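You operate a simulated robot arm through the tools that you are given. There is no shell and no other tool.

You are at the controls of a simulated robot arm. One attempt, no reset.

JOB
Sand the carriage board with the dust box on: rough patch with 60 grit, pencil smudge with 240.
Fine: switch on once, first, and off last; put both blocks back; leave the other marks. Set down upright: sanding block. What is to be rubbed or washed off counts as gone when no trace of it is left.

Only the result counts: the job must be done as asked and must still hold three seconds after the hand-in. Knocking over, shifting, dropping, spilling or breaking anything else fails it.

ROBOT AND FRAMES
A 7-joint arm with a four-finger gripper, fixed in place. Base frame: the origin is on the floor under the middle of its stand, x ahead of it, y to its left, z up. Units: mm, degrees, N and s.
It reaches about 1223 mm from its shoulder. Its first joint turns from -69.0 to 172.0 degrees. Payload 3.67 kg.
Tool frame: the origin (TCP) lies between the finger pads and is the grasp point; the fingertips stand 28 mm ahead of it; z points along the fingers, y is the line along which they close. The gripper opens to 112 mm; its body begins 73 mm behind the TCP.
Orientation is that of the tool frame in the base frame, as [roll, pitch, yaw] about the fixed x, y, z axes, in that order (R = Rz(yaw) Ry(pitch) Rx(roll)). With the fingers straight down and closing along the base's y, the tool's x points along the base's -x, its y along +y and its z along -z.

CONTROLS
- The arm moves only by the tool step_arm. Its arguments are lists of equal length, an entry for each row: "angular": the turn, a rotation vector about the tool's x, y, z in degrees, a list of three; "translation": the shift along the tool's x, y, z in mm, a list of three; "hand": the opening in per cent of the stroke, from 0 (shut) to 100 (fully open). In form: {"angular": [[wx, wy, wz], ...], "translation": [[dx, dy, dz], ...], "hand": [hand, ...]}. A call has 1 to 20 rows; each row shifts and turns the commanded pose from where the row before left it, along the tool's axes as they then stand. Each row takes 0.2 s and may step no farther than 50 mm and 8.6 degrees from the row before; otherwise, or with a gripper value out of range, the whole call is refused. A pose out of reach is approached as far as the arm can. The call stops where the force on the tool passes 50 N (or 10 N more than at its start, if that is more) or the arm is blocked; 0.2 s more then pass. The fingers move at their own pace (about 102.5 mm/s each) and stop on an object; they squeeze with about 45 N. The grip force told is the motor's: it shows also when the fingers shut on nothing. Time passes only in rows, and 0.2 s behind the last, so rows that do not move let the fingers close. The reply holds the time, the measured pose of the TCP, the force on the tool along the base axes, the opening and the grip force, in the units named above and with some noise, with the torque about the TCP (base axes, N m) and any sound that the robot's microphone picked up.
- Cameras (640 x 400 px; columns grow to the right, rows downward): "scene" is fixed at [406.4, -640.6, 1472.1]; the picture's right is [0.91, -0.42, 0.00], its down [-0.21, -0.46, -0.86] and it looks along [0.36, 0.78, -0.51] (base axes); focal length 214 px, centre (320, 200). "wrist" rides on the gripper at [60, -18, -104] in the tool frame; the picture's right is [0.29, 0.96, 0.00], its down [-0.80, 0.24, -0.55] and it looks along [-0.53, 0.16, 0.83] (tool axes); focal length 234 px, centre (320, 200). There is no depth. A picture from a camera that has moved, and an enlarged one, comes with that camera's place and axes in the base frame and with its lens. The place of the scene camera against the robot may be out by one fixed shift of up to 18 mm in any direction.
- camera(camera): a new picture of that camera. No time passes.
- lift_body(by): slides the trunk up (or, below 0, down) by that many mm; the arm rides with it, the base frame stays. It gives what a move gives, with no picture.
- close_up(camera, box): a new picture of the part [left, top, right, bottom] of that camera's present view, enlarged. No time passes.
- hand_in(): hands the job in; it is judged then, once.

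Places have to be worked out from the pictures, the camera data and where the tool is seen. Open the gripper and draw the arm clear of the work before you hand the job in, unless the task says otherwise.

The tools are called as a command line: name --argument value ..., lists and objects as JSON in quotes. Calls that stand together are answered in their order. step_arm: Moves the arm, as the interface text tells. Its arguments: {"type":"object","properties":{"angular":{"type":"array"},"translation":{"type":"array"},"hand":{"type":"array"}},"required":["angular","translation","hand"]} The other tools are called the same way: lift_body (by) moves the trunk up or down; camera (camera) takes a picture; close_up (camera, box) takes an enlarged picture of a part of a camera's view; hand_in () hands the job in.

At the start:

```text
clock: 0.0
tool_pos: [415.7, -310.4, 1434.1]
tcp_rot: [180.0, -0.1, 179.9]
contact_force: [1.0, 0.0, -0.3]
wrist_torque: [0.0, -0.01, 0.02]
grip_width: 111.9
finger_force: 0.1
trunk travel left (down, up): [-700.0, 140.0]
```

scene: 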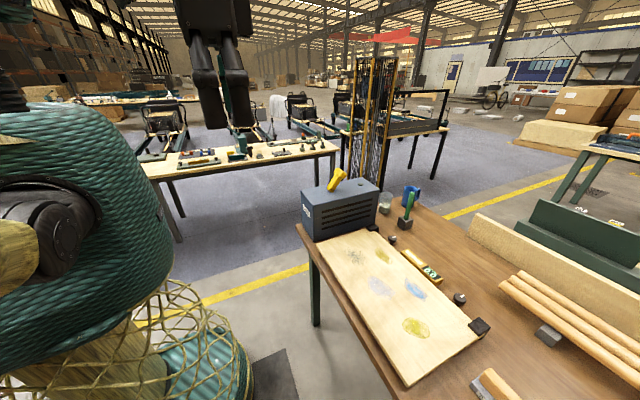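
wrist: 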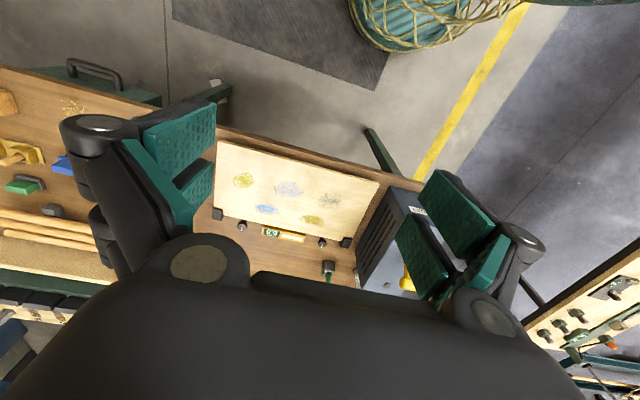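

I'll start by looking closely at the work area from both cameras.

close_up --camera "scene" --box '[290, 160, 490, 285]'

close_up --camera "scene" --box '[340, 260, 540, 400]'

close_up --camera "wrist" --box '[200, 130, 440, 300]'

close_up --camera "wrist" --box '[0, 60, 200, 260]'

```text
3.20 times, centred on (390, 222) of scene
camera zoom: at [406.4, -640.6, 1472.1], right [0.91, -0.42, 0.0], down [-0.21, -0.46, -0.86], along [0.36, 0.78, -0.51], focal length 686 px, centre (96, 128)
```

zoom: 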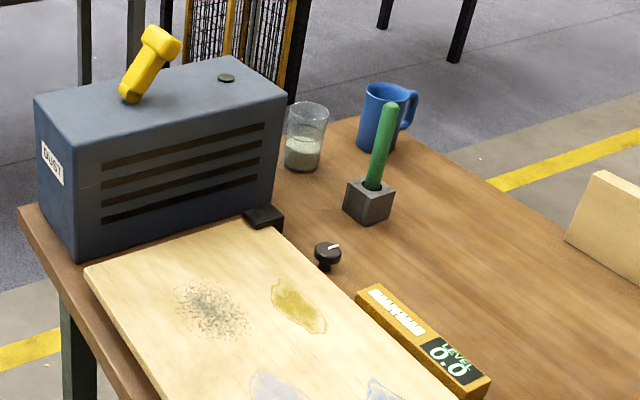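

```text
2.86 times, centred on (440, 330) of scene
camera zoom: at [406.4, -640.6, 1472.1], right [0.91, -0.42, 0.0], down [-0.21, -0.46, -0.86], along [0.36, 0.78, -0.51], focal length 613 px, centre (-23, -171)
```

zoom: 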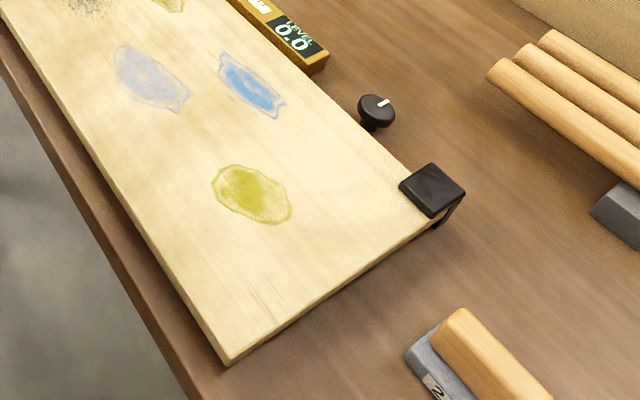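

```text
2.35 times, centred on (320, 215) of wrist
camera zoom: at [355.3, -326.5, 1537.7], right [-0.29, 0.96, 0.0], down [0.8, 0.24, 0.55], along [0.53, 0.16, -0.83], focal length 551 px, centre (320, 165)
```

zoom: 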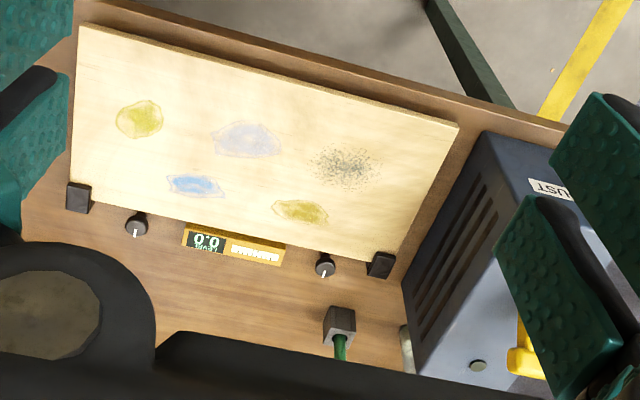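

```text
2.00 times, centred on (100, 160) of wrist
camera zoom: at [355.3, -326.5, 1537.7], right [-0.29, 0.96, 0.0], down [0.8, 0.24, 0.55], along [0.53, 0.16, -0.83], focal length 468 px, centre (760, 280)
```

zoom: 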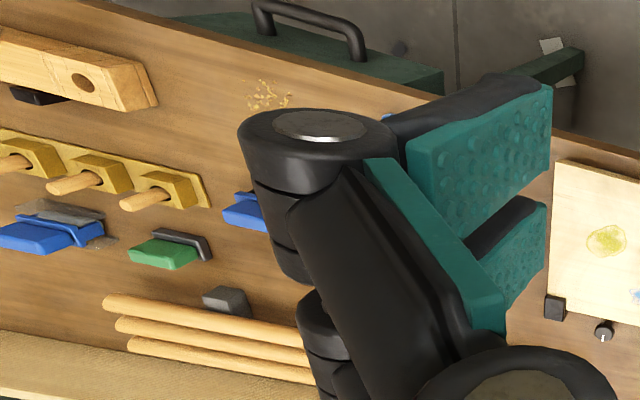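

The board lies roughly at x 670–970, y −550–0 on a bench around z≈850; a sanding block sits near y≈−640. I'll shift the hand toward −y to see the rest of the bench.

step_arm --angular '[[0, 0, 0], [0, 0, 0], [0, 0, 0], [0, 0, 0], [0, 0, 0], [0, 0, 0], [0, 0, 0]]' --translation '[[0, -50, 0], [0, -50, 0], [0, -50, 0], [0, -50, 0], [0, -50, 0], [0, -50, 0], [0, -50, 0]]' --hand '[100, 100, 100, 100, 100, 100, 100]'

camera --camera "wrist"

camera --camera "scene"

```text
clock: 1.6
tool_pos: [531.4, -580.0, 1392.8]
tcp_rot: [179.7, 0.0, 180.0]
contact_force: [-0.5, -0.2, -0.8]
wrist_torque: [-0.05, 0.06, 0.0]
grip_width: 111.9
finger_force: 0.0
out of reach, approached as far as the arm can: row 2, 3, 4, 5, 6, 7
trunk travel left (down, up): [-700.0, 140.0]
```

```text
taken
camera wrist: at [471.0, -597.5, 1496.3], right [-0.29, 0.96, 0.0], down [0.8, 0.24, 0.56], along [0.53, 0.16, -0.83], focal length 234 px, centre (320, 200)
```

wrist: 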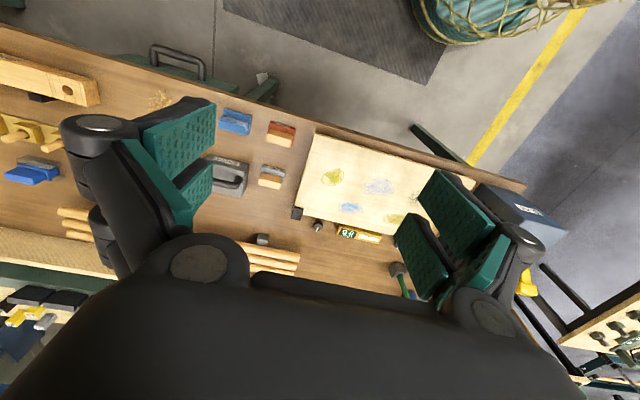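

```text
taken
```

scene: 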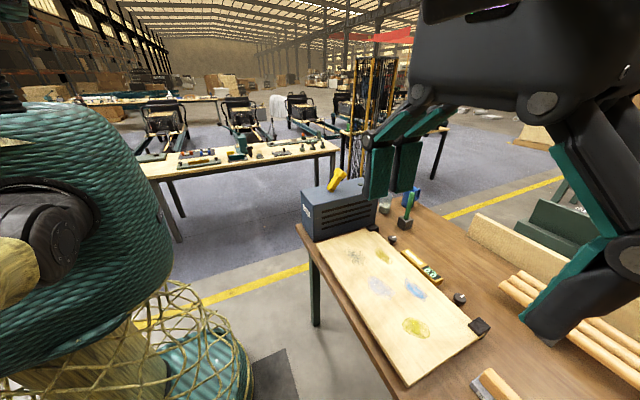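

Two sanding blocks and a trowel-like tool are visible left of the board. Zooming in on them.

close_up --camera "wrist" --box '[190, 90, 330, 220]'

close_up --camera "wrist" --box '[290, 110, 450, 260]'

close_up --camera "scene" --box '[440, 340, 540, 400]'

```text
3.08 times, centred on (260, 155) of wrist
camera zoom: at [471.0, -597.5, 1496.3], right [-0.29, 0.96, 0.0], down [0.8, 0.24, 0.56], along [0.53, 0.16, -0.83], focal length 720 px, centre (505, 338)
```

zoom: 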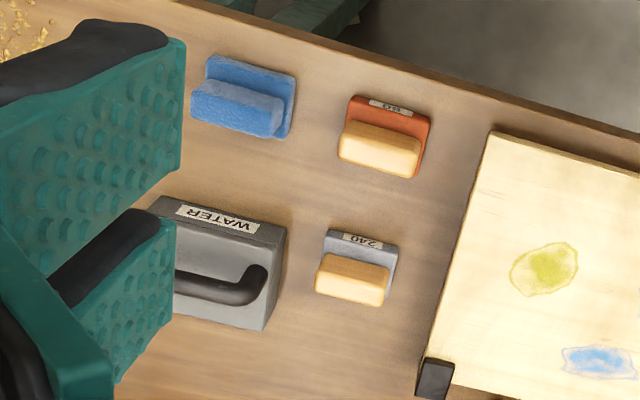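

```text
2.67 times, centred on (370, 185) of wrist
camera zoom: at [471.0, -597.5, 1496.3], right [-0.29, 0.96, 0.0], down [0.8, 0.24, 0.56], along [0.53, 0.16, -0.83], focal length 624 px, centre (187, 240)
```

zoom: 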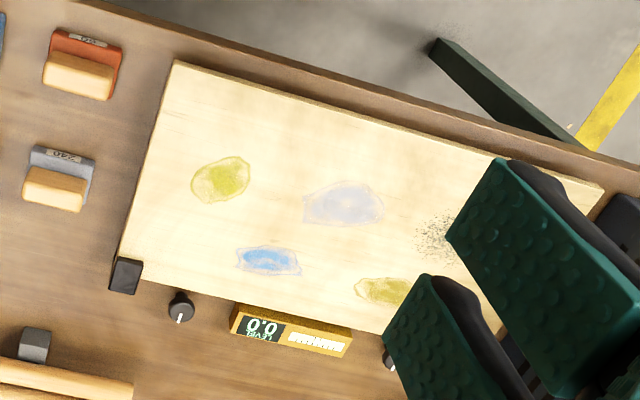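

```text
6.40 times, centred on (490, 370) of scene
camera zoom: at [406.4, -640.6, 1472.1], right [0.91, -0.42, 0.0], down [-0.21, -0.46, -0.86], along [0.36, 0.78, -0.51], focal length 1373 px, centre (-768, -888)
```

zoom: 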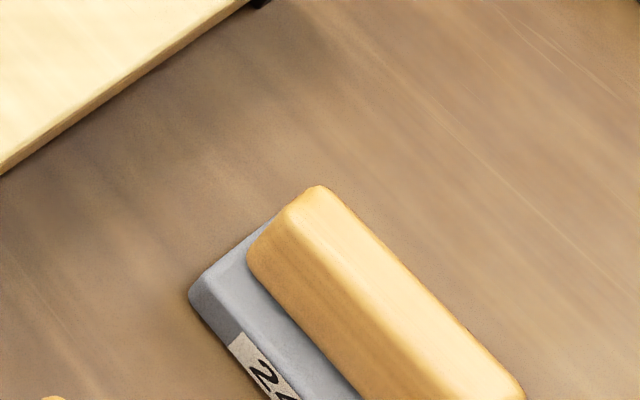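

The blocks are labelled 60 (red) and 240 (grey). I'll move to a comfortable pose nearer the board to inspect the marks; first a null row to see how the commanded pose behaves after the out-of-reach move.

step_arm --angular '[[0, 0, 0], [0, 0, 0]]' --translation '[[0, 0, 40], [0, 0, 40]]' --hand '[100, 100]'

```text
clock: 2.2
tool_pos: [529.0, -571.9, 1314.9]
tcp_rot: [-179.9, 0.0, 180.0]
contact_force: [-0.1, -1.5, 0.6]
wrist_torque: [0.02, -0.02, 0.01]
grip_width: 112.0
finger_force: 0.1
trunk travel left (down, up): [-700.0, 140.0]
```

Commanded pose follows the reached one. Moving to about (600, −300, 1150) to look at the board.

step_arm --angular '[[0, 0, 0], [0, 0, 0], [0, 0, 0], [0, 0, 0], [0, 0, 0], [0, 0, 0], [0, 0, 0]]' --translation '[[-10.1, 38.9, 23.6], [-10.1, 38.9, 23.6], [-10.1, 38.9, 23.6], [-10.1, 38.9, 23.6], [-10.1, 38.9, 23.6], [-10.1, 38.9, 23.6], [-10.1, 38.9, 23.6]]' --hand '[100, 100, 100, 100, 100, 100, 100]'

camera --camera "wrist"

camera --camera "scene"

```text
clock: 3.8
tool_pos: [601.5, -298.8, 1147.7]
tcp_rot: [-179.9, -0.2, 179.8]
contact_force: [-0.1, 1.3, 0.1]
wrist_torque: [-0.04, 0.06, -0.02]
grip_width: 112.1
finger_force: 0.1
trunk travel left (down, up): [-700.0, 140.0]
```

```text
taken
camera wrist: at [542.0, -315.5, 1251.7], right [-0.29, 0.96, 0.0], down [0.8, 0.24, 0.55], along [0.53, 0.16, -0.83], focal length 234 px, centre (320, 200)
```

wrist: 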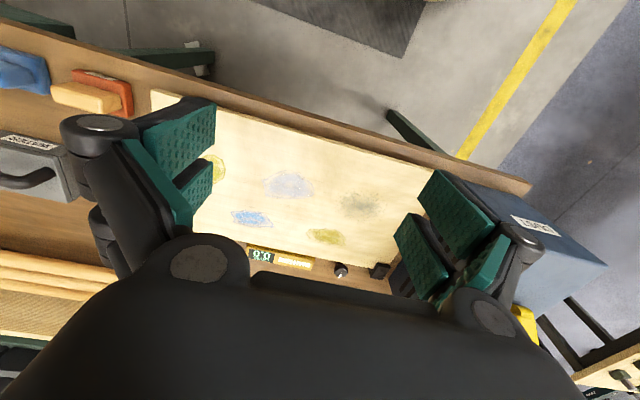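

```text
taken
```

scene: 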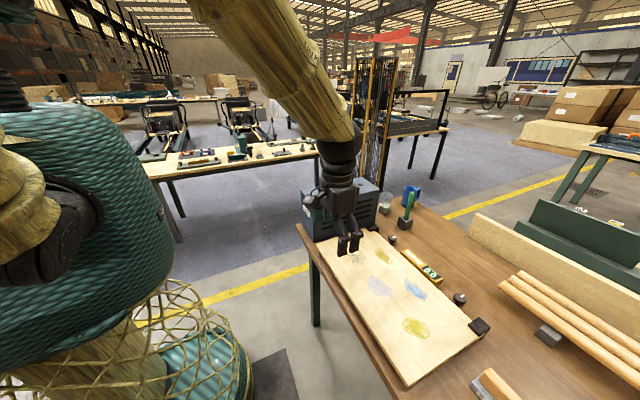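

close_up --camera "wrist" --box '[200, 130, 440, 280]'

close_up --camera "scene" --box '[330, 230, 450, 350]'

```text
2.67 times, centred on (320, 205) of wrist
camera zoom: at [542.0, -315.5, 1251.7], right [-0.29, 0.96, 0.0], down [0.8, 0.24, 0.55], along [0.53, 0.16, -0.83], focal length 624 px, centre (320, 187)
```

zoom: 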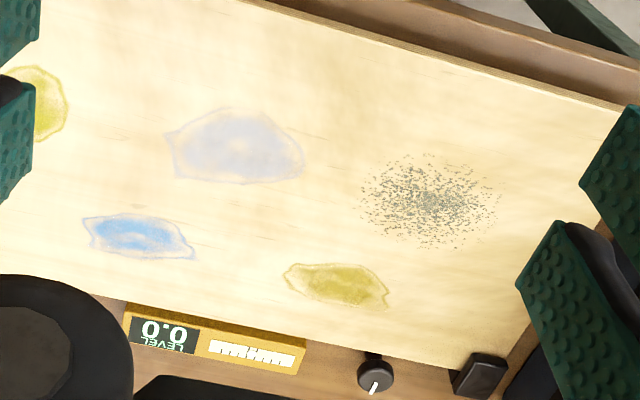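

```text
3.33 times, centred on (390, 290) of scene
camera zoom: at [406.4, -640.6, 1472.1], right [0.91, -0.42, 0.0], down [-0.21, -0.46, -0.86], along [0.36, 0.78, -0.51], focal length 715 px, centre (87, -100)
```

zoom: 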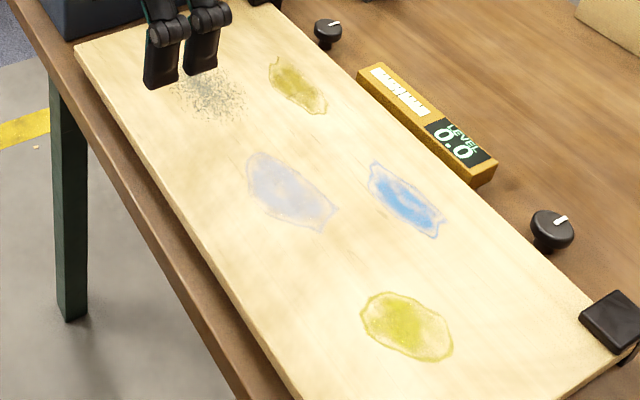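

Speckled grey patch ≈ rough patch near (763,−166), grey-lavender smudge ≈ pencil near (760,−310), board surface about z≈885. Next I'll look at the dust box and its yellow lever.

step_arm --angular '[[0, 0, 0], [0, 0, 0], [0, 0, 0], [0, 0, 0], [0, 0, 0], [0, 0, 0], [0, 0, 0], [0, 0, 0]]' --translation '[[10.1, 39.9, -19], [10.1, 39.9, -19], [10.1, 39.9, -19], [10.1, 39.9, -19], [10.1, 39.9, -19], [10.1, 39.9, -19], [10.1, 39.9, -19], [10.1, 39.9, -19]]' --hand '[100, 100, 100, 100, 100, 100, 100, 100]'

camera --camera "wrist"

close_up --camera "scene" --box '[290, 160, 400, 250]'

```text
clock: 5.6
tool_pos: [519.7, 18.1, 1300.2]
tcp_rot: [180.0, 0.1, 179.9]
contact_force: [0.2, 0.0, -0.2]
wrist_torque: [0.02, 0.03, 0.0]
grip_width: 111.9
finger_force: 0.0
trunk travel left (down, up): [-700.0, 140.0]
```

```text
taken
camera wrist: at [460.1, 0.3, 1403.8], right [-0.29, 0.96, 0.0], down [0.8, 0.24, 0.55], along [0.53, 0.16, -0.83], focal length 234 px, centre (320, 200)
```

wrist: 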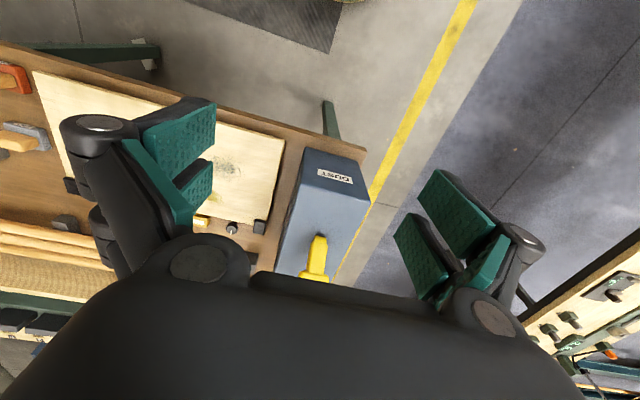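

```text
4.44 times, centred on (345, 205) of scene
camera zoom: at [406.4, -640.6, 1472.1], right [0.91, -0.42, 0.0], down [-0.21, -0.46, -0.86], along [0.36, 0.78, -0.51], focal length 953 px, centre (209, 178)
```

zoom: 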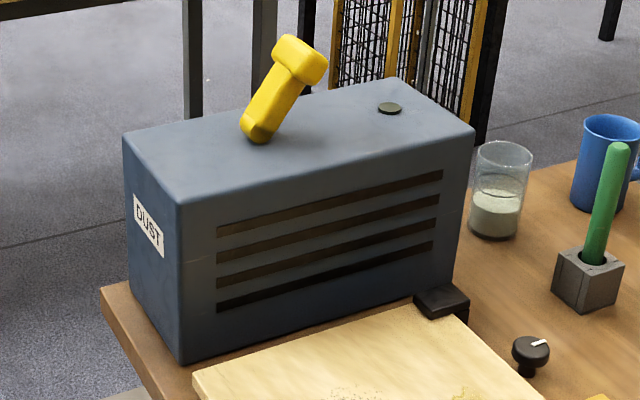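

close_up --camera "wrist" --box '[260, 140, 380, 290]'

```text
2.67 times, centred on (320, 215) of wrist
camera zoom: at [460.1, 0.3, 1403.8], right [-0.29, 0.96, 0.0], down [0.8, 0.24, 0.55], along [0.53, 0.16, -0.83], focal length 624 px, centre (320, 160)
```

zoom: 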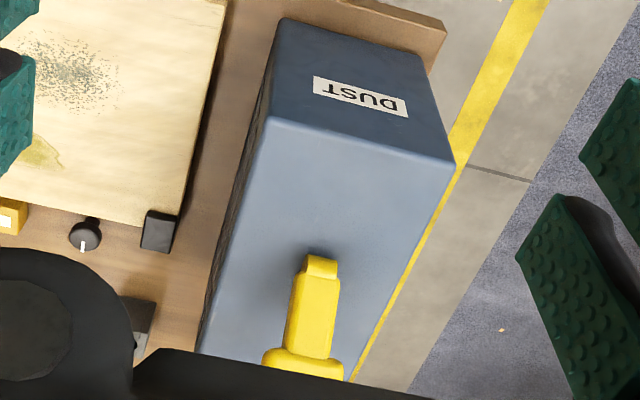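

The box top is at about z≈1006 (x 688–1020, y 32–175); the lever pivots near (812,110,1010) and leans away (+x) with its head near (840,105,1094). I'll move in for a closer look at the lever.

step_arm --angular '[[0, 0, 0], [0, 0, 0], [0, 0, 0], [0, 0, 0], [0, 0, 0]]' --translation '[[-41.2, 12, 20.8], [-41.2, 12, 20.8], [-41.2, 12, 20.8], [-41.2, 12, 20.8], [-41.2, 12, 20.8]]' --hand '[100, 100, 100, 100, 100]'

camera --camera "wrist"

camera --camera "scene"

```text
clock: 6.8
tool_pos: [726.4, 78.6, 1195.4]
tcp_rot: [-180.0, -0.1, -180.0]
contact_force: [1.1, 0.3, 0.5]
wrist_torque: [-0.03, 0.02, -0.02]
grip_width: 112.0
finger_force: 0.0
trunk travel left (down, up): [-700.0, 140.0]
```

```text
taken
camera wrist: at [667.7, 61.3, 1298.1], right [-0.29, 0.96, 0.0], down [0.8, 0.24, 0.55], along [0.53, 0.16, -0.83], focal length 234 px, centre (320, 200)
```

wrist: 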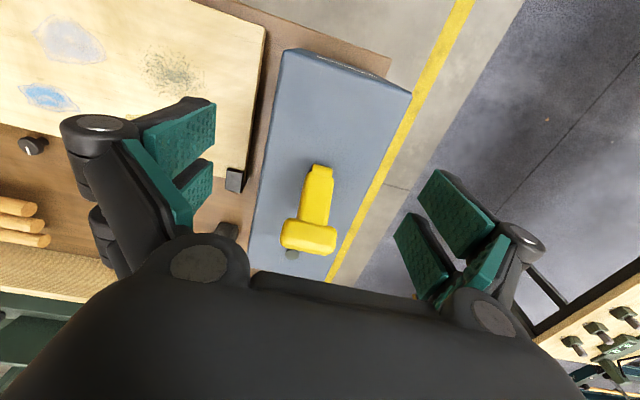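

```text
taken
```

scene: 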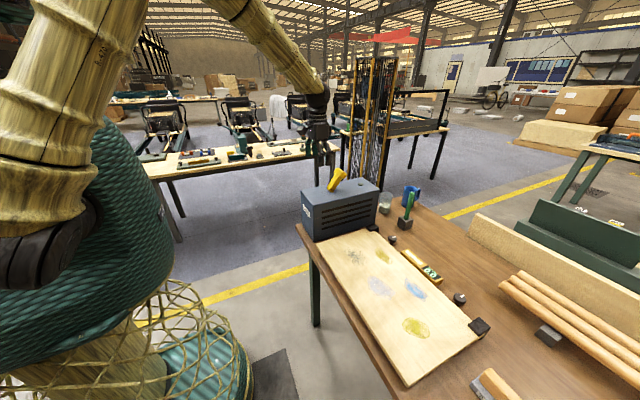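

close_up --camera "wrist" --box '[240, 130, 380, 290]'

close_up --camera "scene" --box '[300, 160, 380, 210]'

```text
2.50 times, centred on (310, 210) of wrist
camera zoom: at [667.7, 61.3, 1298.1], right [-0.29, 0.96, 0.0], down [0.8, 0.24, 0.55], along [0.53, 0.16, -0.83], focal length 585 px, centre (345, 175)
```

zoom: 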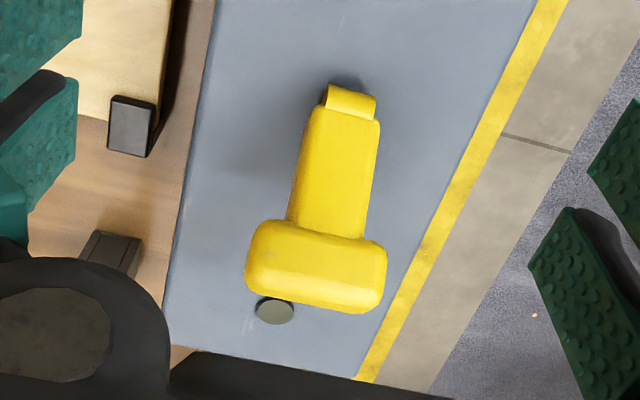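

```text
8.00 times, centred on (340, 185) of scene
camera zoom: at [406.4, -640.6, 1472.1], right [0.91, -0.42, 0.0], down [-0.21, -0.46, -0.86], along [0.36, 0.78, -0.51], focal length 1716 px, centre (160, 320)
```

zoom: 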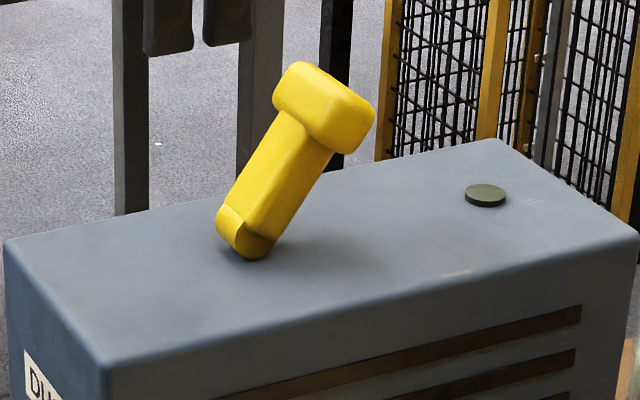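

The lever's pivot runs along y near (800,105,1018), its head is at about (850,103,1094), with a lamp disc behind it. I'll close the fingers, go over it, and come down behind the head (x≈926) to push it toward −x.

step_arm --angular '[[0, 0, 0], [0, 0, 0], [0, 0, 0], [0, 0, 0], [0, 0, 0], [0, 0, 0]]' --translation '[[-40, 5, 0], [-40, 5, 0], [-40, 5, 0], [-40, 5, 0], [-40, 5, 0], [0, 0, 0]]' --hand '[0, 0, 0, 0, 0, 0]'

camera --camera "wrist"

close_up --camera "scene" --box '[290, 110, 410, 210]'

```text
clock: 8.2
tool_pos: [924.0, 102.2, 1195.3]
tcp_rot: [-180.0, 0.1, -180.0]
contact_force: [-0.6, -0.5, 0.3]
wrist_torque: [0.0, -0.02, 0.02]
grip_width: 0.1
finger_force: 35.5
trunk travel left (down, up): [-700.0, 140.0]
```

```text
taken
camera wrist: at [864.7, 85.6, 1299.6], right [-0.29, 0.96, 0.0], down [0.8, 0.24, 0.56], along [0.53, 0.16, -0.83], focal length 234 px, centre (320, 200)
```

wrist: 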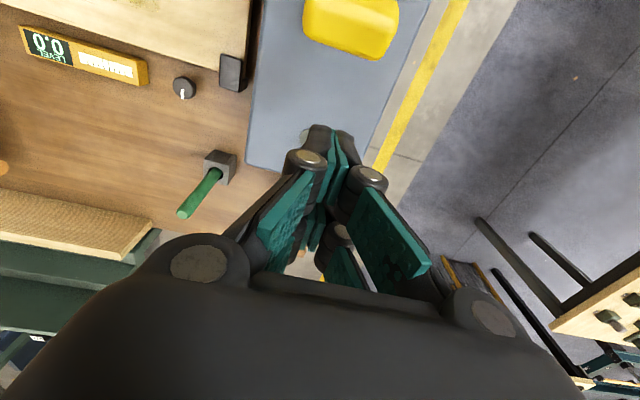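

```text
4.00 times, centred on (350, 160) of scene
camera zoom: at [406.4, -640.6, 1472.1], right [0.91, -0.42, 0.0], down [-0.21, -0.46, -0.86], along [0.36, 0.78, -0.51], focal length 858 px, centre (200, 360)
```

zoom: 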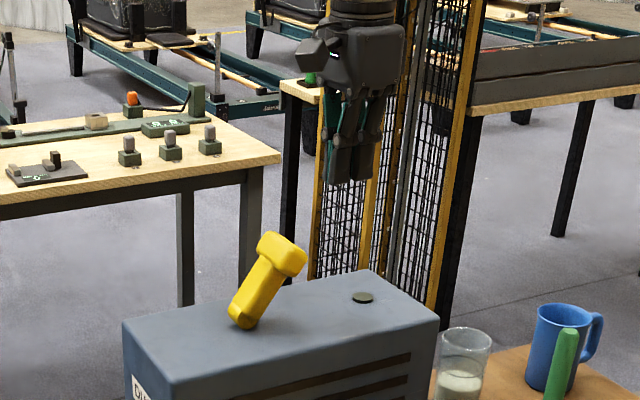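

Fingers are shut at x≈924; the head's rear edge is at x≈865, so there's clearance. Descending to TCP z≈1090 behind it.

step_arm --angular '[[0, 0, 0], [0, 0, 0], [0, 0, 0], [0, 0, 0]]' --translation '[[0, 0, 30], [0, 0, 30], [0, 0, 25], [0, 0, 20]]' --hand '[0, 0, 0, 0]'

close_up --camera "scene" --box '[290, 130, 410, 230]'

camera --camera "wrist"

```text
clock: 9.2
tool_pos: [926.0, 103.5, 1089.6]
tcp_rot: [180.0, 0.0, -179.9]
contact_force: [0.7, -0.3, 0.3]
wrist_torque: [0.0, -0.01, -0.02]
grip_width: 0.0
finger_force: 36.1
trunk travel left (down, up): [-700.0, 140.0]
```

```text
4.00 times, centred on (350, 180) of scene
camera zoom: at [406.4, -640.6, 1472.1], right [0.91, -0.42, 0.0], down [-0.21, -0.46, -0.86], along [0.36, 0.78, -0.51], focal length 858 px, centre (200, 280)
```

zoom: 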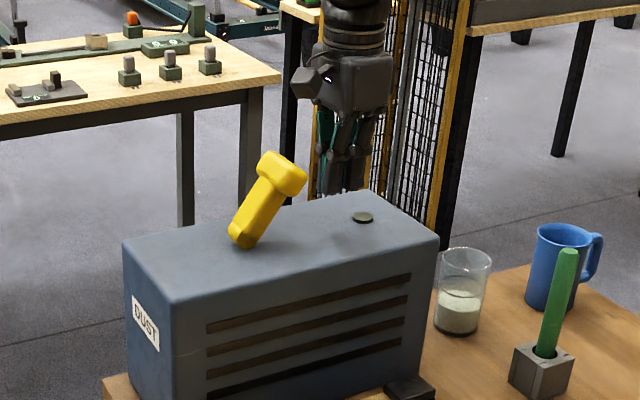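

```text
taken
camera wrist: at [866.3, 86.2, 1193.4], right [-0.29, 0.96, 0.0], down [0.8, 0.24, 0.55], along [0.53, 0.16, -0.83], focal length 234 px, centre (320, 200)
```

wrist: 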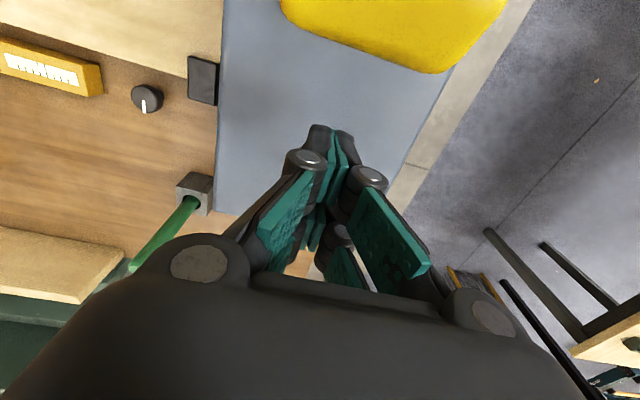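

Fingertips are behind the lever head, above the box. Pushing −x in small steps.

step_arm --angular '[[0, 0, 0], [0, 0, 0], [0, 0, 0], [0, 0, 0], [0, 0, 0], [0, 0, 0]]' --translation '[[15, 0, 0], [15, 0, 0], [12, 0, 0], [10, 0, 0], [10, 0, 0], [10, 0, 0]]' --hand '[0, 0, 0, 0, 0, 0]'

close_up --camera "scene" --box '[290, 130, 410, 230]'

```text
clock: 10.6
tool_pos: [853.6, 103.3, 1090.9]
tcp_rot: [-180.0, 0.0, 179.9]
contact_force: [-0.3, -0.1, 0.3]
wrist_torque: [0.0, 0.0, -0.01]
grip_width: 0.0
finger_force: 35.5
trunk travel left (down, up): [-700.0, 140.0]
```

```text
4.00 times, centred on (350, 180) of scene
camera zoom: at [406.4, -640.6, 1472.1], right [0.91, -0.42, 0.0], down [-0.21, -0.46, -0.86], along [0.36, 0.78, -0.51], focal length 858 px, centre (200, 280)
```

zoom: 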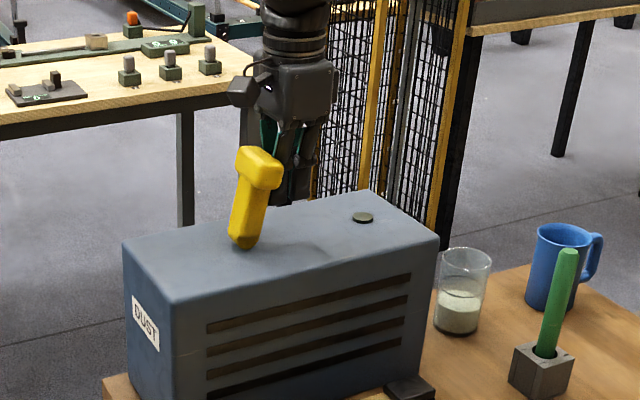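

The lever is following with little resistance, not yet flipped. Continuing to push.

step_arm --angular '[[0, 0, 0], [0, 0, 0], [0, 0, 0], [0, 0, 0]]' --translation '[[8, 0, 0], [8, 0, 0], [8, 0, 0], [8, 0, 0]]' --hand '[0, 0, 0, 0]'

close_up --camera "scene" --box '[290, 130, 410, 230]'

```text
clock: 11.6
tool_pos: [820.6, 102.6, 1091.0]
tcp_rot: [179.9, -0.1, 179.9]
contact_force: [0.2, 0.2, -0.4]
wrist_torque: [0.02, -0.06, -0.05]
grip_width: 0.1
finger_force: 35.3
trunk travel left (down, up): [-700.0, 140.0]
heard: click
```

```text
4.00 times, centred on (350, 180) of scene
camera zoom: at [406.4, -640.6, 1472.1], right [0.91, -0.42, 0.0], down [-0.21, -0.46, -0.86], along [0.36, 0.78, -0.51], focal length 858 px, centre (200, 280)
```

zoom: 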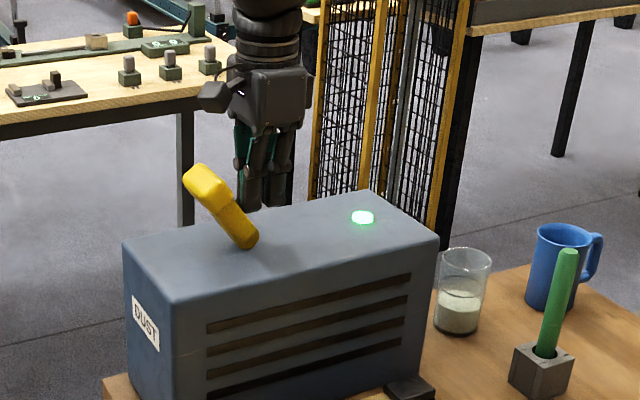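

Click heard and the lamp is green: the dust box is on. Backing off, lifting, and turning the hand to yaw 90° (fingers closing along base x) for the block handles.

step_arm --angular '[[0, 0, 0], [0, 0, 0], [0, 0, 0], [0, 0, 0], [0, 0, 8.2], [0, 0, 8.2], [0, 0, 8.2], [0, 0, 8.2], [0, 0, 8.2], [0, 0, 8.2], [0, 0, 8.2], [0, 0, 8.2], [0, 0, 8.2], [0, 0, 8.2], [0, 0, 8.0]]' --translation '[[-15, 0, 0], [0, 0, -40], [0, 0, -40], [0, 0, -40], [0, 0, 0], [0, 0, 0], [0, 0, 0], [0, 0, 0], [0, 0, 0], [0, 0, 0], [0, 0, 0], [0, 0, 0], [0, 0, 0], [0, 0, 0], [0, 0, 0]]' --hand '[0, 0, 0, 0, 100, 100, 100, 100, 100, 100, 100, 100, 100, 100, 100]'

camera --camera "scene"

```text
clock: 15.0
tool_pos: [858.5, 48.4, 1233.4]
tcp_rot: [-179.6, -5.2, 85.6]
contact_force: [-0.2, 0.2, -1.0]
wrist_torque: [-0.04, 0.01, 0.0]
grip_width: 112.0
finger_force: 0.1
trunk travel left (down, up): [-700.0, 140.0]
stopped in row 15: the arm was blocked; the commanded pose is now the measured one
```

```text
taken
```

scene: 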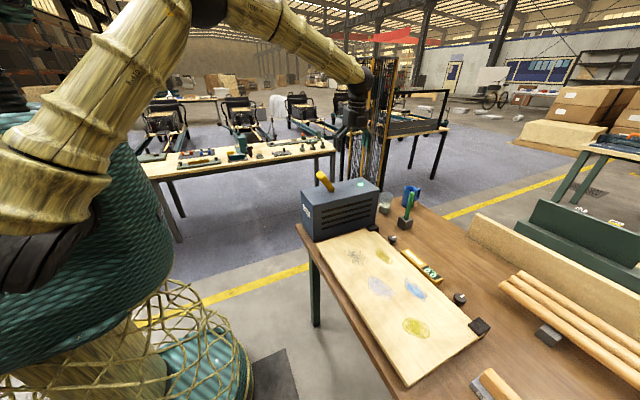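

The wrist hit a limit near yaw 86° this far left; it should free up as I move toward −y. Moving toward −y above the board now, then I'll correct the orientation.

step_arm --angular '[[0, 0, 0], [0, 0, 0], [0, 0, 0], [0, 0, 0], [0, 0, 0], [0, 0, 0], [0, 0, 0]]' --translation '[[-48, 0, 0], [-48, 0, 0], [-48, 0, 0], [-48, 0, 0], [-48, 0, 0], [-48, 0, 0], [-48, 0, 0]]' --hand '[100, 100, 100, 100, 100, 100, 100]'

camera --camera "scene"

```text
clock: 16.6
tool_pos: [833.1, -285.6, 1204.9]
tcp_rot: [-179.6, -5.2, 85.7]
contact_force: [0.9, -0.9, -0.1]
wrist_torque: [0.0, -0.02, 0.01]
grip_width: 111.7
finger_force: 0.0
trunk travel left (down, up): [-700.0, 140.0]
```

```text
taken
```

scene: 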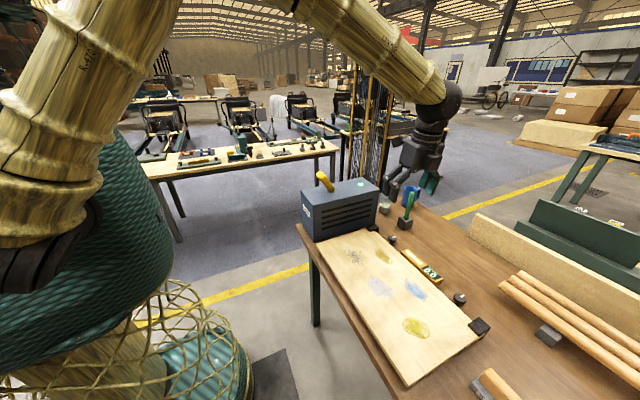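

Correcting the orientation to exactly fingers-down, yaw 90.

step_arm --angular '[[-0.4, -5.2, -4.3], [0, 0, 0]]' --translation '[[0, 0, 0], [0, 0, 0]]' --hand '[100, 100]'

camera --camera "wrist"

```text
clock: 17.2
tool_pos: [833.6, -285.6, 1204.2]
tcp_rot: [179.8, 0.2, 90.2]
contact_force: [0.3, -0.4, -0.4]
wrist_torque: [0.02, 0.01, 0.01]
grip_width: 111.9
finger_force: 0.1
trunk travel left (down, up): [-700.0, 140.0]
```

```text
taken
camera wrist: at [815.3, -223.9, 1307.9], right [0.96, 0.29, 0.0], down [0.24, -0.8, 0.56], along [0.16, -0.53, -0.83], focal length 234 px, centre (320, 200)
```

wrist: 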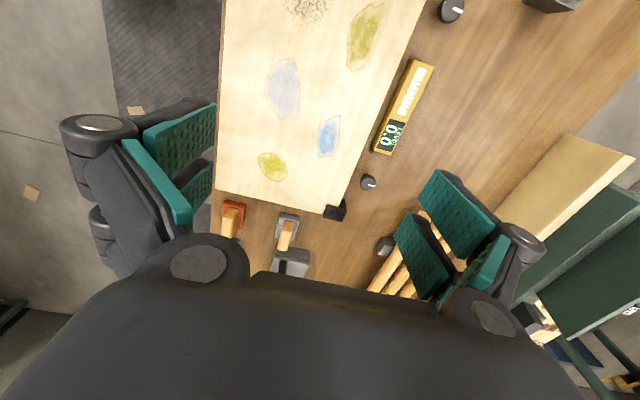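

close_up --camera "wrist" --box '[210, 0, 450, 150]'

close_up --camera "wrist" --box '[200, 130, 400, 290]'

```text
2.67 times, centred on (330, 75) of wrist
camera zoom: at [815.3, -223.9, 1307.9], right [0.96, 0.29, 0.0], down [0.24, -0.8, 0.56], along [0.16, -0.53, -0.83], focal length 624 px, centre (293, 533)
```

zoom: 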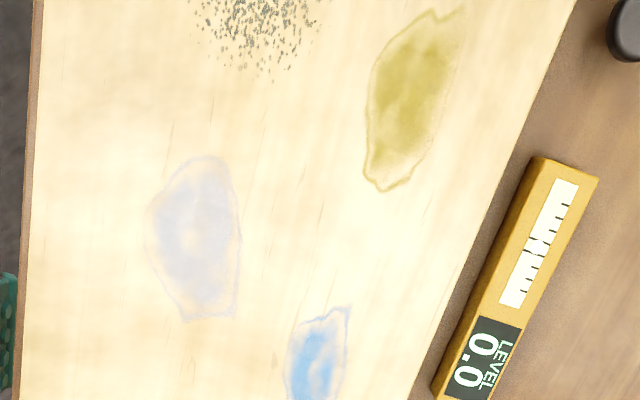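

```text
2.50 times, centred on (300, 210) of wrist
camera zoom: at [815.3, -223.9, 1307.9], right [0.96, 0.29, 0.0], down [0.24, -0.8, 0.56], along [0.16, -0.53, -0.83], focal length 585 px, centre (370, 175)
```

zoom: 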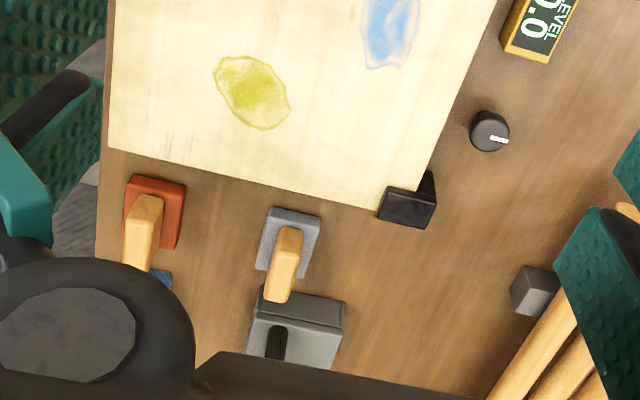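

Wrist-only triangulation puts the board top near z≈860, pencil smudge centred ≈(776,−307), 60 block ≈(717,−612), 240 block ≈(846,−611). Moving above the 60 block for a closer look.

step_arm --angular '[[0, 0, 0], [0, 0, 0], [0, 0, 0], [0, 0, 0], [0, 0, 0], [0, 0, 0], [0, 0, 0]]' --translation '[[-39.2, -16.7, 14.9], [-39.2, -16.7, 14.9], [-39.2, -16.7, 14.9], [-39.2, -16.7, 14.9], [-39.2, -16.7, 14.9], [-39.2, -16.7, 14.9], [-39.2, -16.7, 14.9]]' --hand '[100, 100, 100, 100, 100, 100, 100]'

camera --camera "wrist"

camera --camera "scene"

```text
clock: 18.8
tool_pos: [718.3, -560.4, 1098.9]
tcp_rot: [179.8, 0.1, 90.1]
contact_force: [0.6, -0.2, -1.0]
wrist_torque: [0.02, -0.03, 0.0]
grip_width: 112.0
finger_force: 0.0
trunk travel left (down, up): [-700.0, 140.0]
```

```text
taken
camera wrist: at [700.1, -499.3, 1202.7], right [0.96, 0.29, 0.0], down [0.24, -0.8, 0.56], along [0.16, -0.53, -0.83], focal length 234 px, centre (320, 200)
```

wrist: 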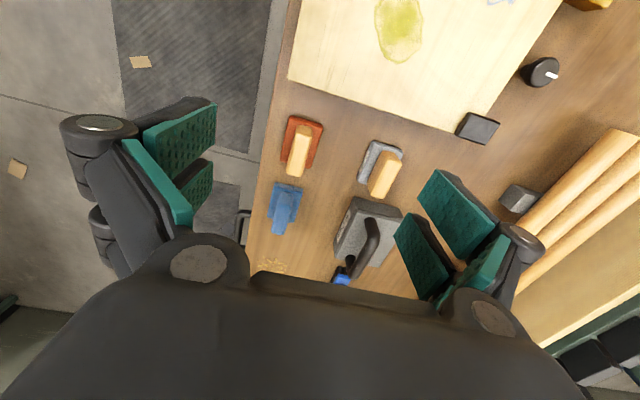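

```text
taken
```

scene: 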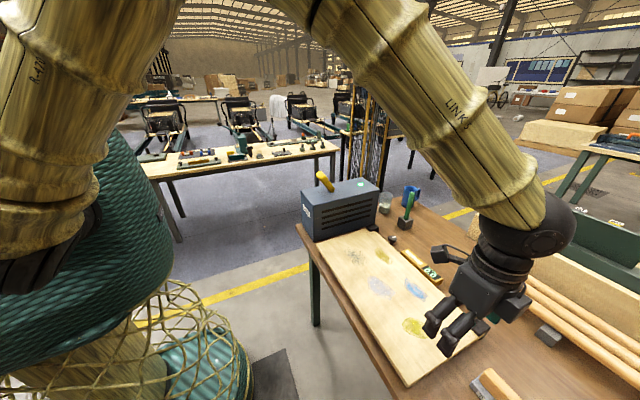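

close_up --camera "wrist" --box '[240, 90, 420, 220]'

close_up --camera "wrist" --box '[270, 100, 350, 200]'

```text
3.08 times, centred on (330, 155) of wrist
camera zoom: at [700.1, -499.3, 1202.7], right [0.96, 0.29, 0.0], down [0.24, -0.8, 0.56], along [0.16, -0.53, -0.83], focal length 720 px, centre (289, 338)
```

zoom: 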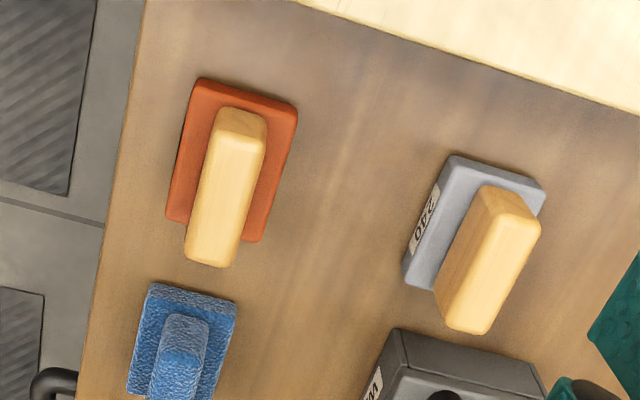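

```text
4.00 times, centred on (310, 150) of wrist
camera zoom: at [700.1, -499.3, 1202.7], right [0.96, 0.29, 0.0], down [0.24, -0.8, 0.56], along [0.16, -0.53, -0.83], focal length 937 px, centre (360, 400)
```

zoom: 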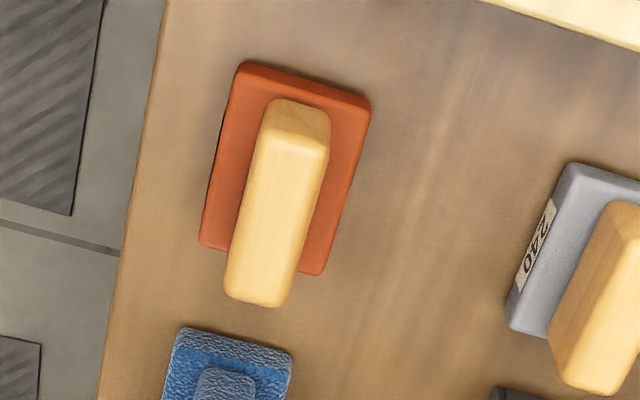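

close_up --camera "wrist" --box '[280, 50, 340, 110]'

close_up --camera "wrist" --box '[440, 80, 520, 160]'

close_up --camera "scene" --box '[380, 340, 440, 400]'

```text
6.67 times, centred on (310, 80) of wrist
camera zoom: at [700.1, -499.3, 1202.7], right [0.96, 0.29, 0.0], down [0.24, -0.8, 0.56], along [0.16, -0.53, -0.83], focal length 1561 px, centre (387, 1000)
```

zoom: 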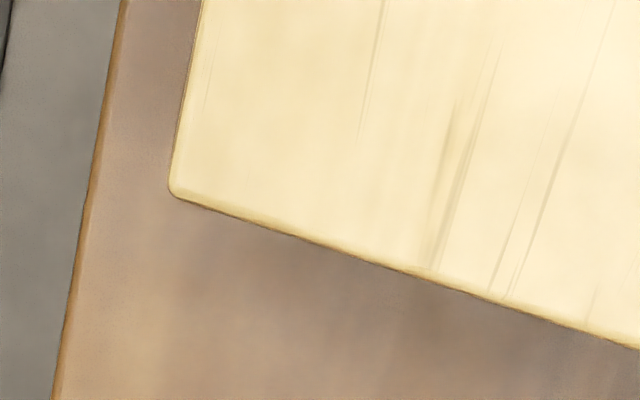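

```text
5.00 times, centred on (480, 120) of wrist
camera zoom: at [700.1, -499.3, 1202.7], right [0.96, 0.29, 0.0], down [0.24, -0.8, 0.56], along [0.16, -0.53, -0.83], focal length 1171 px, centre (-480, 600)
```

zoom: 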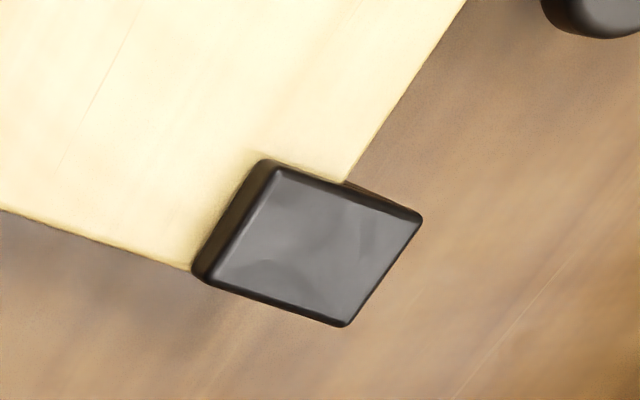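

```text
6.67 times, centred on (410, 370) of scene
camera zoom: at [406.4, -640.6, 1472.1], right [0.91, -0.42, 0.0], down [-0.21, -0.46, -0.86], along [0.36, 0.78, -0.51], focal length 1430 px, centre (-280, -933)
```

zoom: 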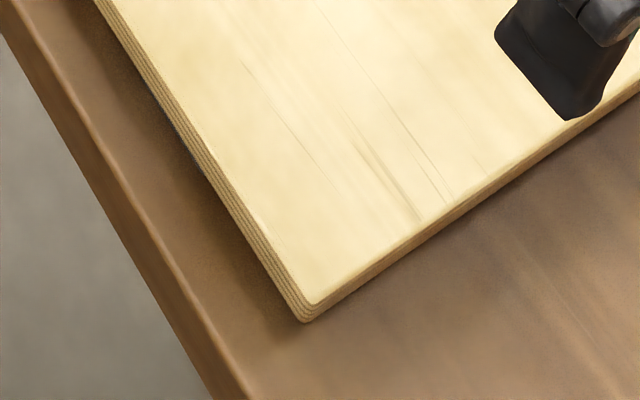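

Board is raised: its top is at z≈863, while the blocks sit on the lower bench (slab top ≈822, handle top ≈868). 60 block centre ≈(709,−645), 240 ≈(852,−643). Moving straight above the 60 block at z≈950.

step_arm --angular '[[0, 0, 0], [0, 0, 0], [0, 0, 0], [0, 0, 0]]' --translation '[[-21.2, -2.3, 37], [-21.2, -2.3, 37], [-21.2, -2.3, 37], [-21.2, -2.3, 37]]' --hand '[100, 100, 100, 100]'

camera --camera "wrist"

camera --camera "scene"

```text
clock: 19.8
tool_pos: [710.9, -646.7, 949.3]
tcp_rot: [179.8, -0.1, 90.2]
contact_force: [0.4, 0.8, -0.5]
wrist_torque: [0.02, 0.06, -0.02]
grip_width: 111.7
finger_force: 0.1
trunk travel left (down, up): [-700.0, 140.0]
```

```text
taken
camera wrist: at [693.0, -585.7, 1052.9], right [0.96, 0.29, 0.0], down [0.24, -0.8, 0.55], along [0.16, -0.53, -0.83], focal length 234 px, centre (320, 200)
```

wrist: 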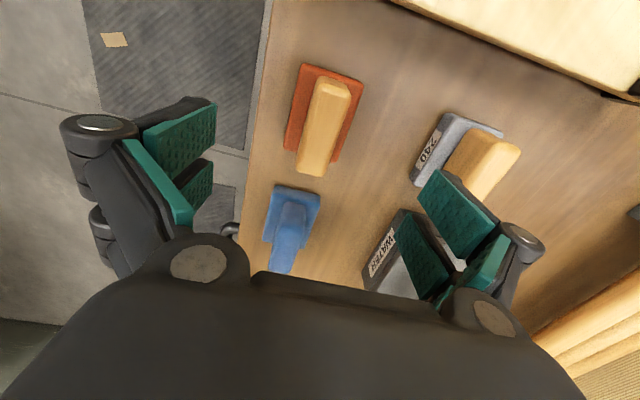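

```text
taken
```

scene: 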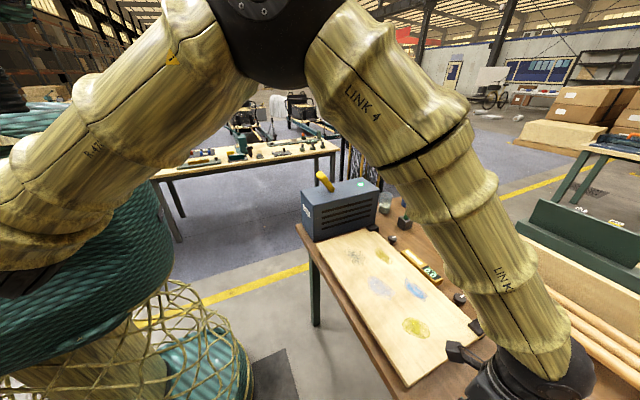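

close_up --camera "wrist" --box '[260, 50, 400, 190]'

close_up --camera "wrist" --box '[390, 0, 640, 120]'

```text
2.86 times, centred on (330, 120) of wrist
camera zoom: at [693.0, -585.7, 1052.9], right [0.96, 0.29, 0.0], down [0.24, -0.8, 0.55], along [0.16, -0.53, -0.83], focal length 669 px, centre (291, 429)
```

zoom: 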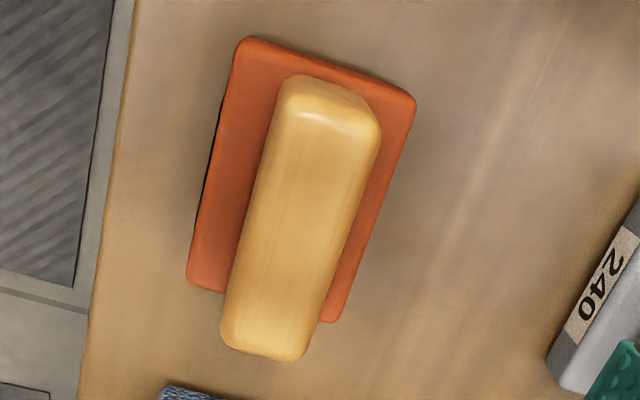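

```text
2.56 times, centred on (515, 60) of wrist
camera zoom: at [693.0, -585.7, 1052.9], right [0.96, 0.29, 0.0], down [0.24, -0.8, 0.55], along [0.16, -0.53, -0.83], focal length 600 px, centre (-179, 558)
```

zoom: 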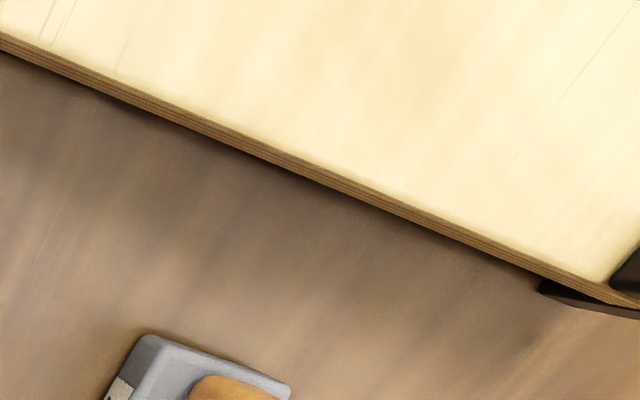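

The handle spans x 699–724, y −609…−681, z 818–870, and the TCP is centred on it. Lowering to z≈862 (tips ~16 mm above the slab) and closing.

step_arm --angular '[[0, 0, 0], [0, 0, 0], [0, 0, 0], [0, 0, 0]]' --translation '[[2, 0.5, 30], [0, 0, 30], [0, 0, 27], [0, 0, 0]]' --hand '[100, 100, 100, 100]'

camera --camera "wrist"

```text
clock: 20.8
tool_pos: [709.4, -642.0, 865.7]
tcp_rot: [179.8, 0.0, 90.1]
contact_force: [0.2, -0.2, 1.5]
wrist_torque: [0.04, 0.01, 0.0]
grip_width: 111.8
finger_force: 0.1
trunk travel left (down, up): [-700.0, 140.0]
```

```text
taken
camera wrist: at [691.6, -581.1, 969.5], right [0.96, 0.29, 0.0], down [0.24, -0.8, 0.56], along [0.16, -0.53, -0.83], focal length 234 px, centre (320, 200)
```

wrist: 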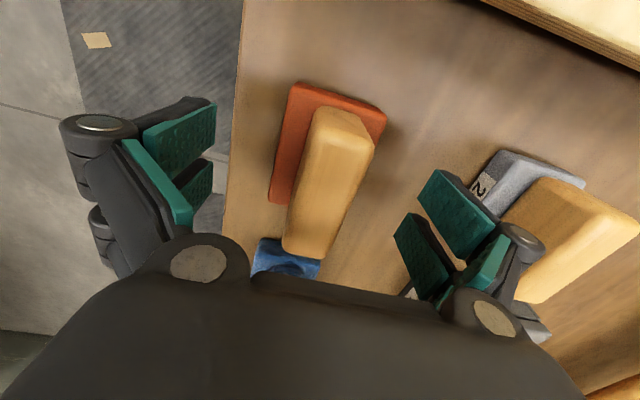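

Handle sits between the open pads with the tips clear of the slab. Closing the gripper.

step_arm --angular '[[0, 0, 0], [0, 0, 0], [0, 0, 0], [0, 0, 0], [0, 0, 0]]' --translation '[[0, 0, 0], [0, 0, 0], [0, 0, 0], [0, 0, 0], [0, 0, 0]]' --hand '[60, 40, 10, 0, 0]'

camera --camera "wrist"

```text
clock: 22.0
tool_pos: [710.2, -641.3, 868.7]
tcp_rot: [179.7, 0.4, 90.1]
contact_force: [-0.2, -1.2, 24.8]
wrist_torque: [0.33, 0.17, -0.2]
grip_width: 25.4
finger_force: 44.9
trunk travel left (down, up): [-700.0, 140.0]
```

```text
taken
camera wrist: at [691.2, -579.6, 972.5], right [0.96, 0.29, 0.01], down [0.24, -0.79, 0.56], along [0.17, -0.53, -0.83], focal length 234 px, centre (320, 200)
```

wrist: 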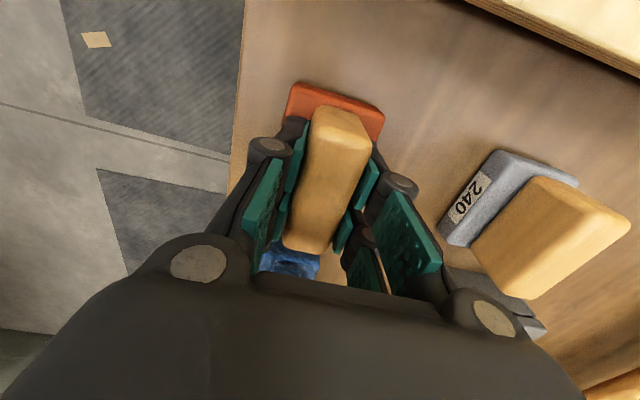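

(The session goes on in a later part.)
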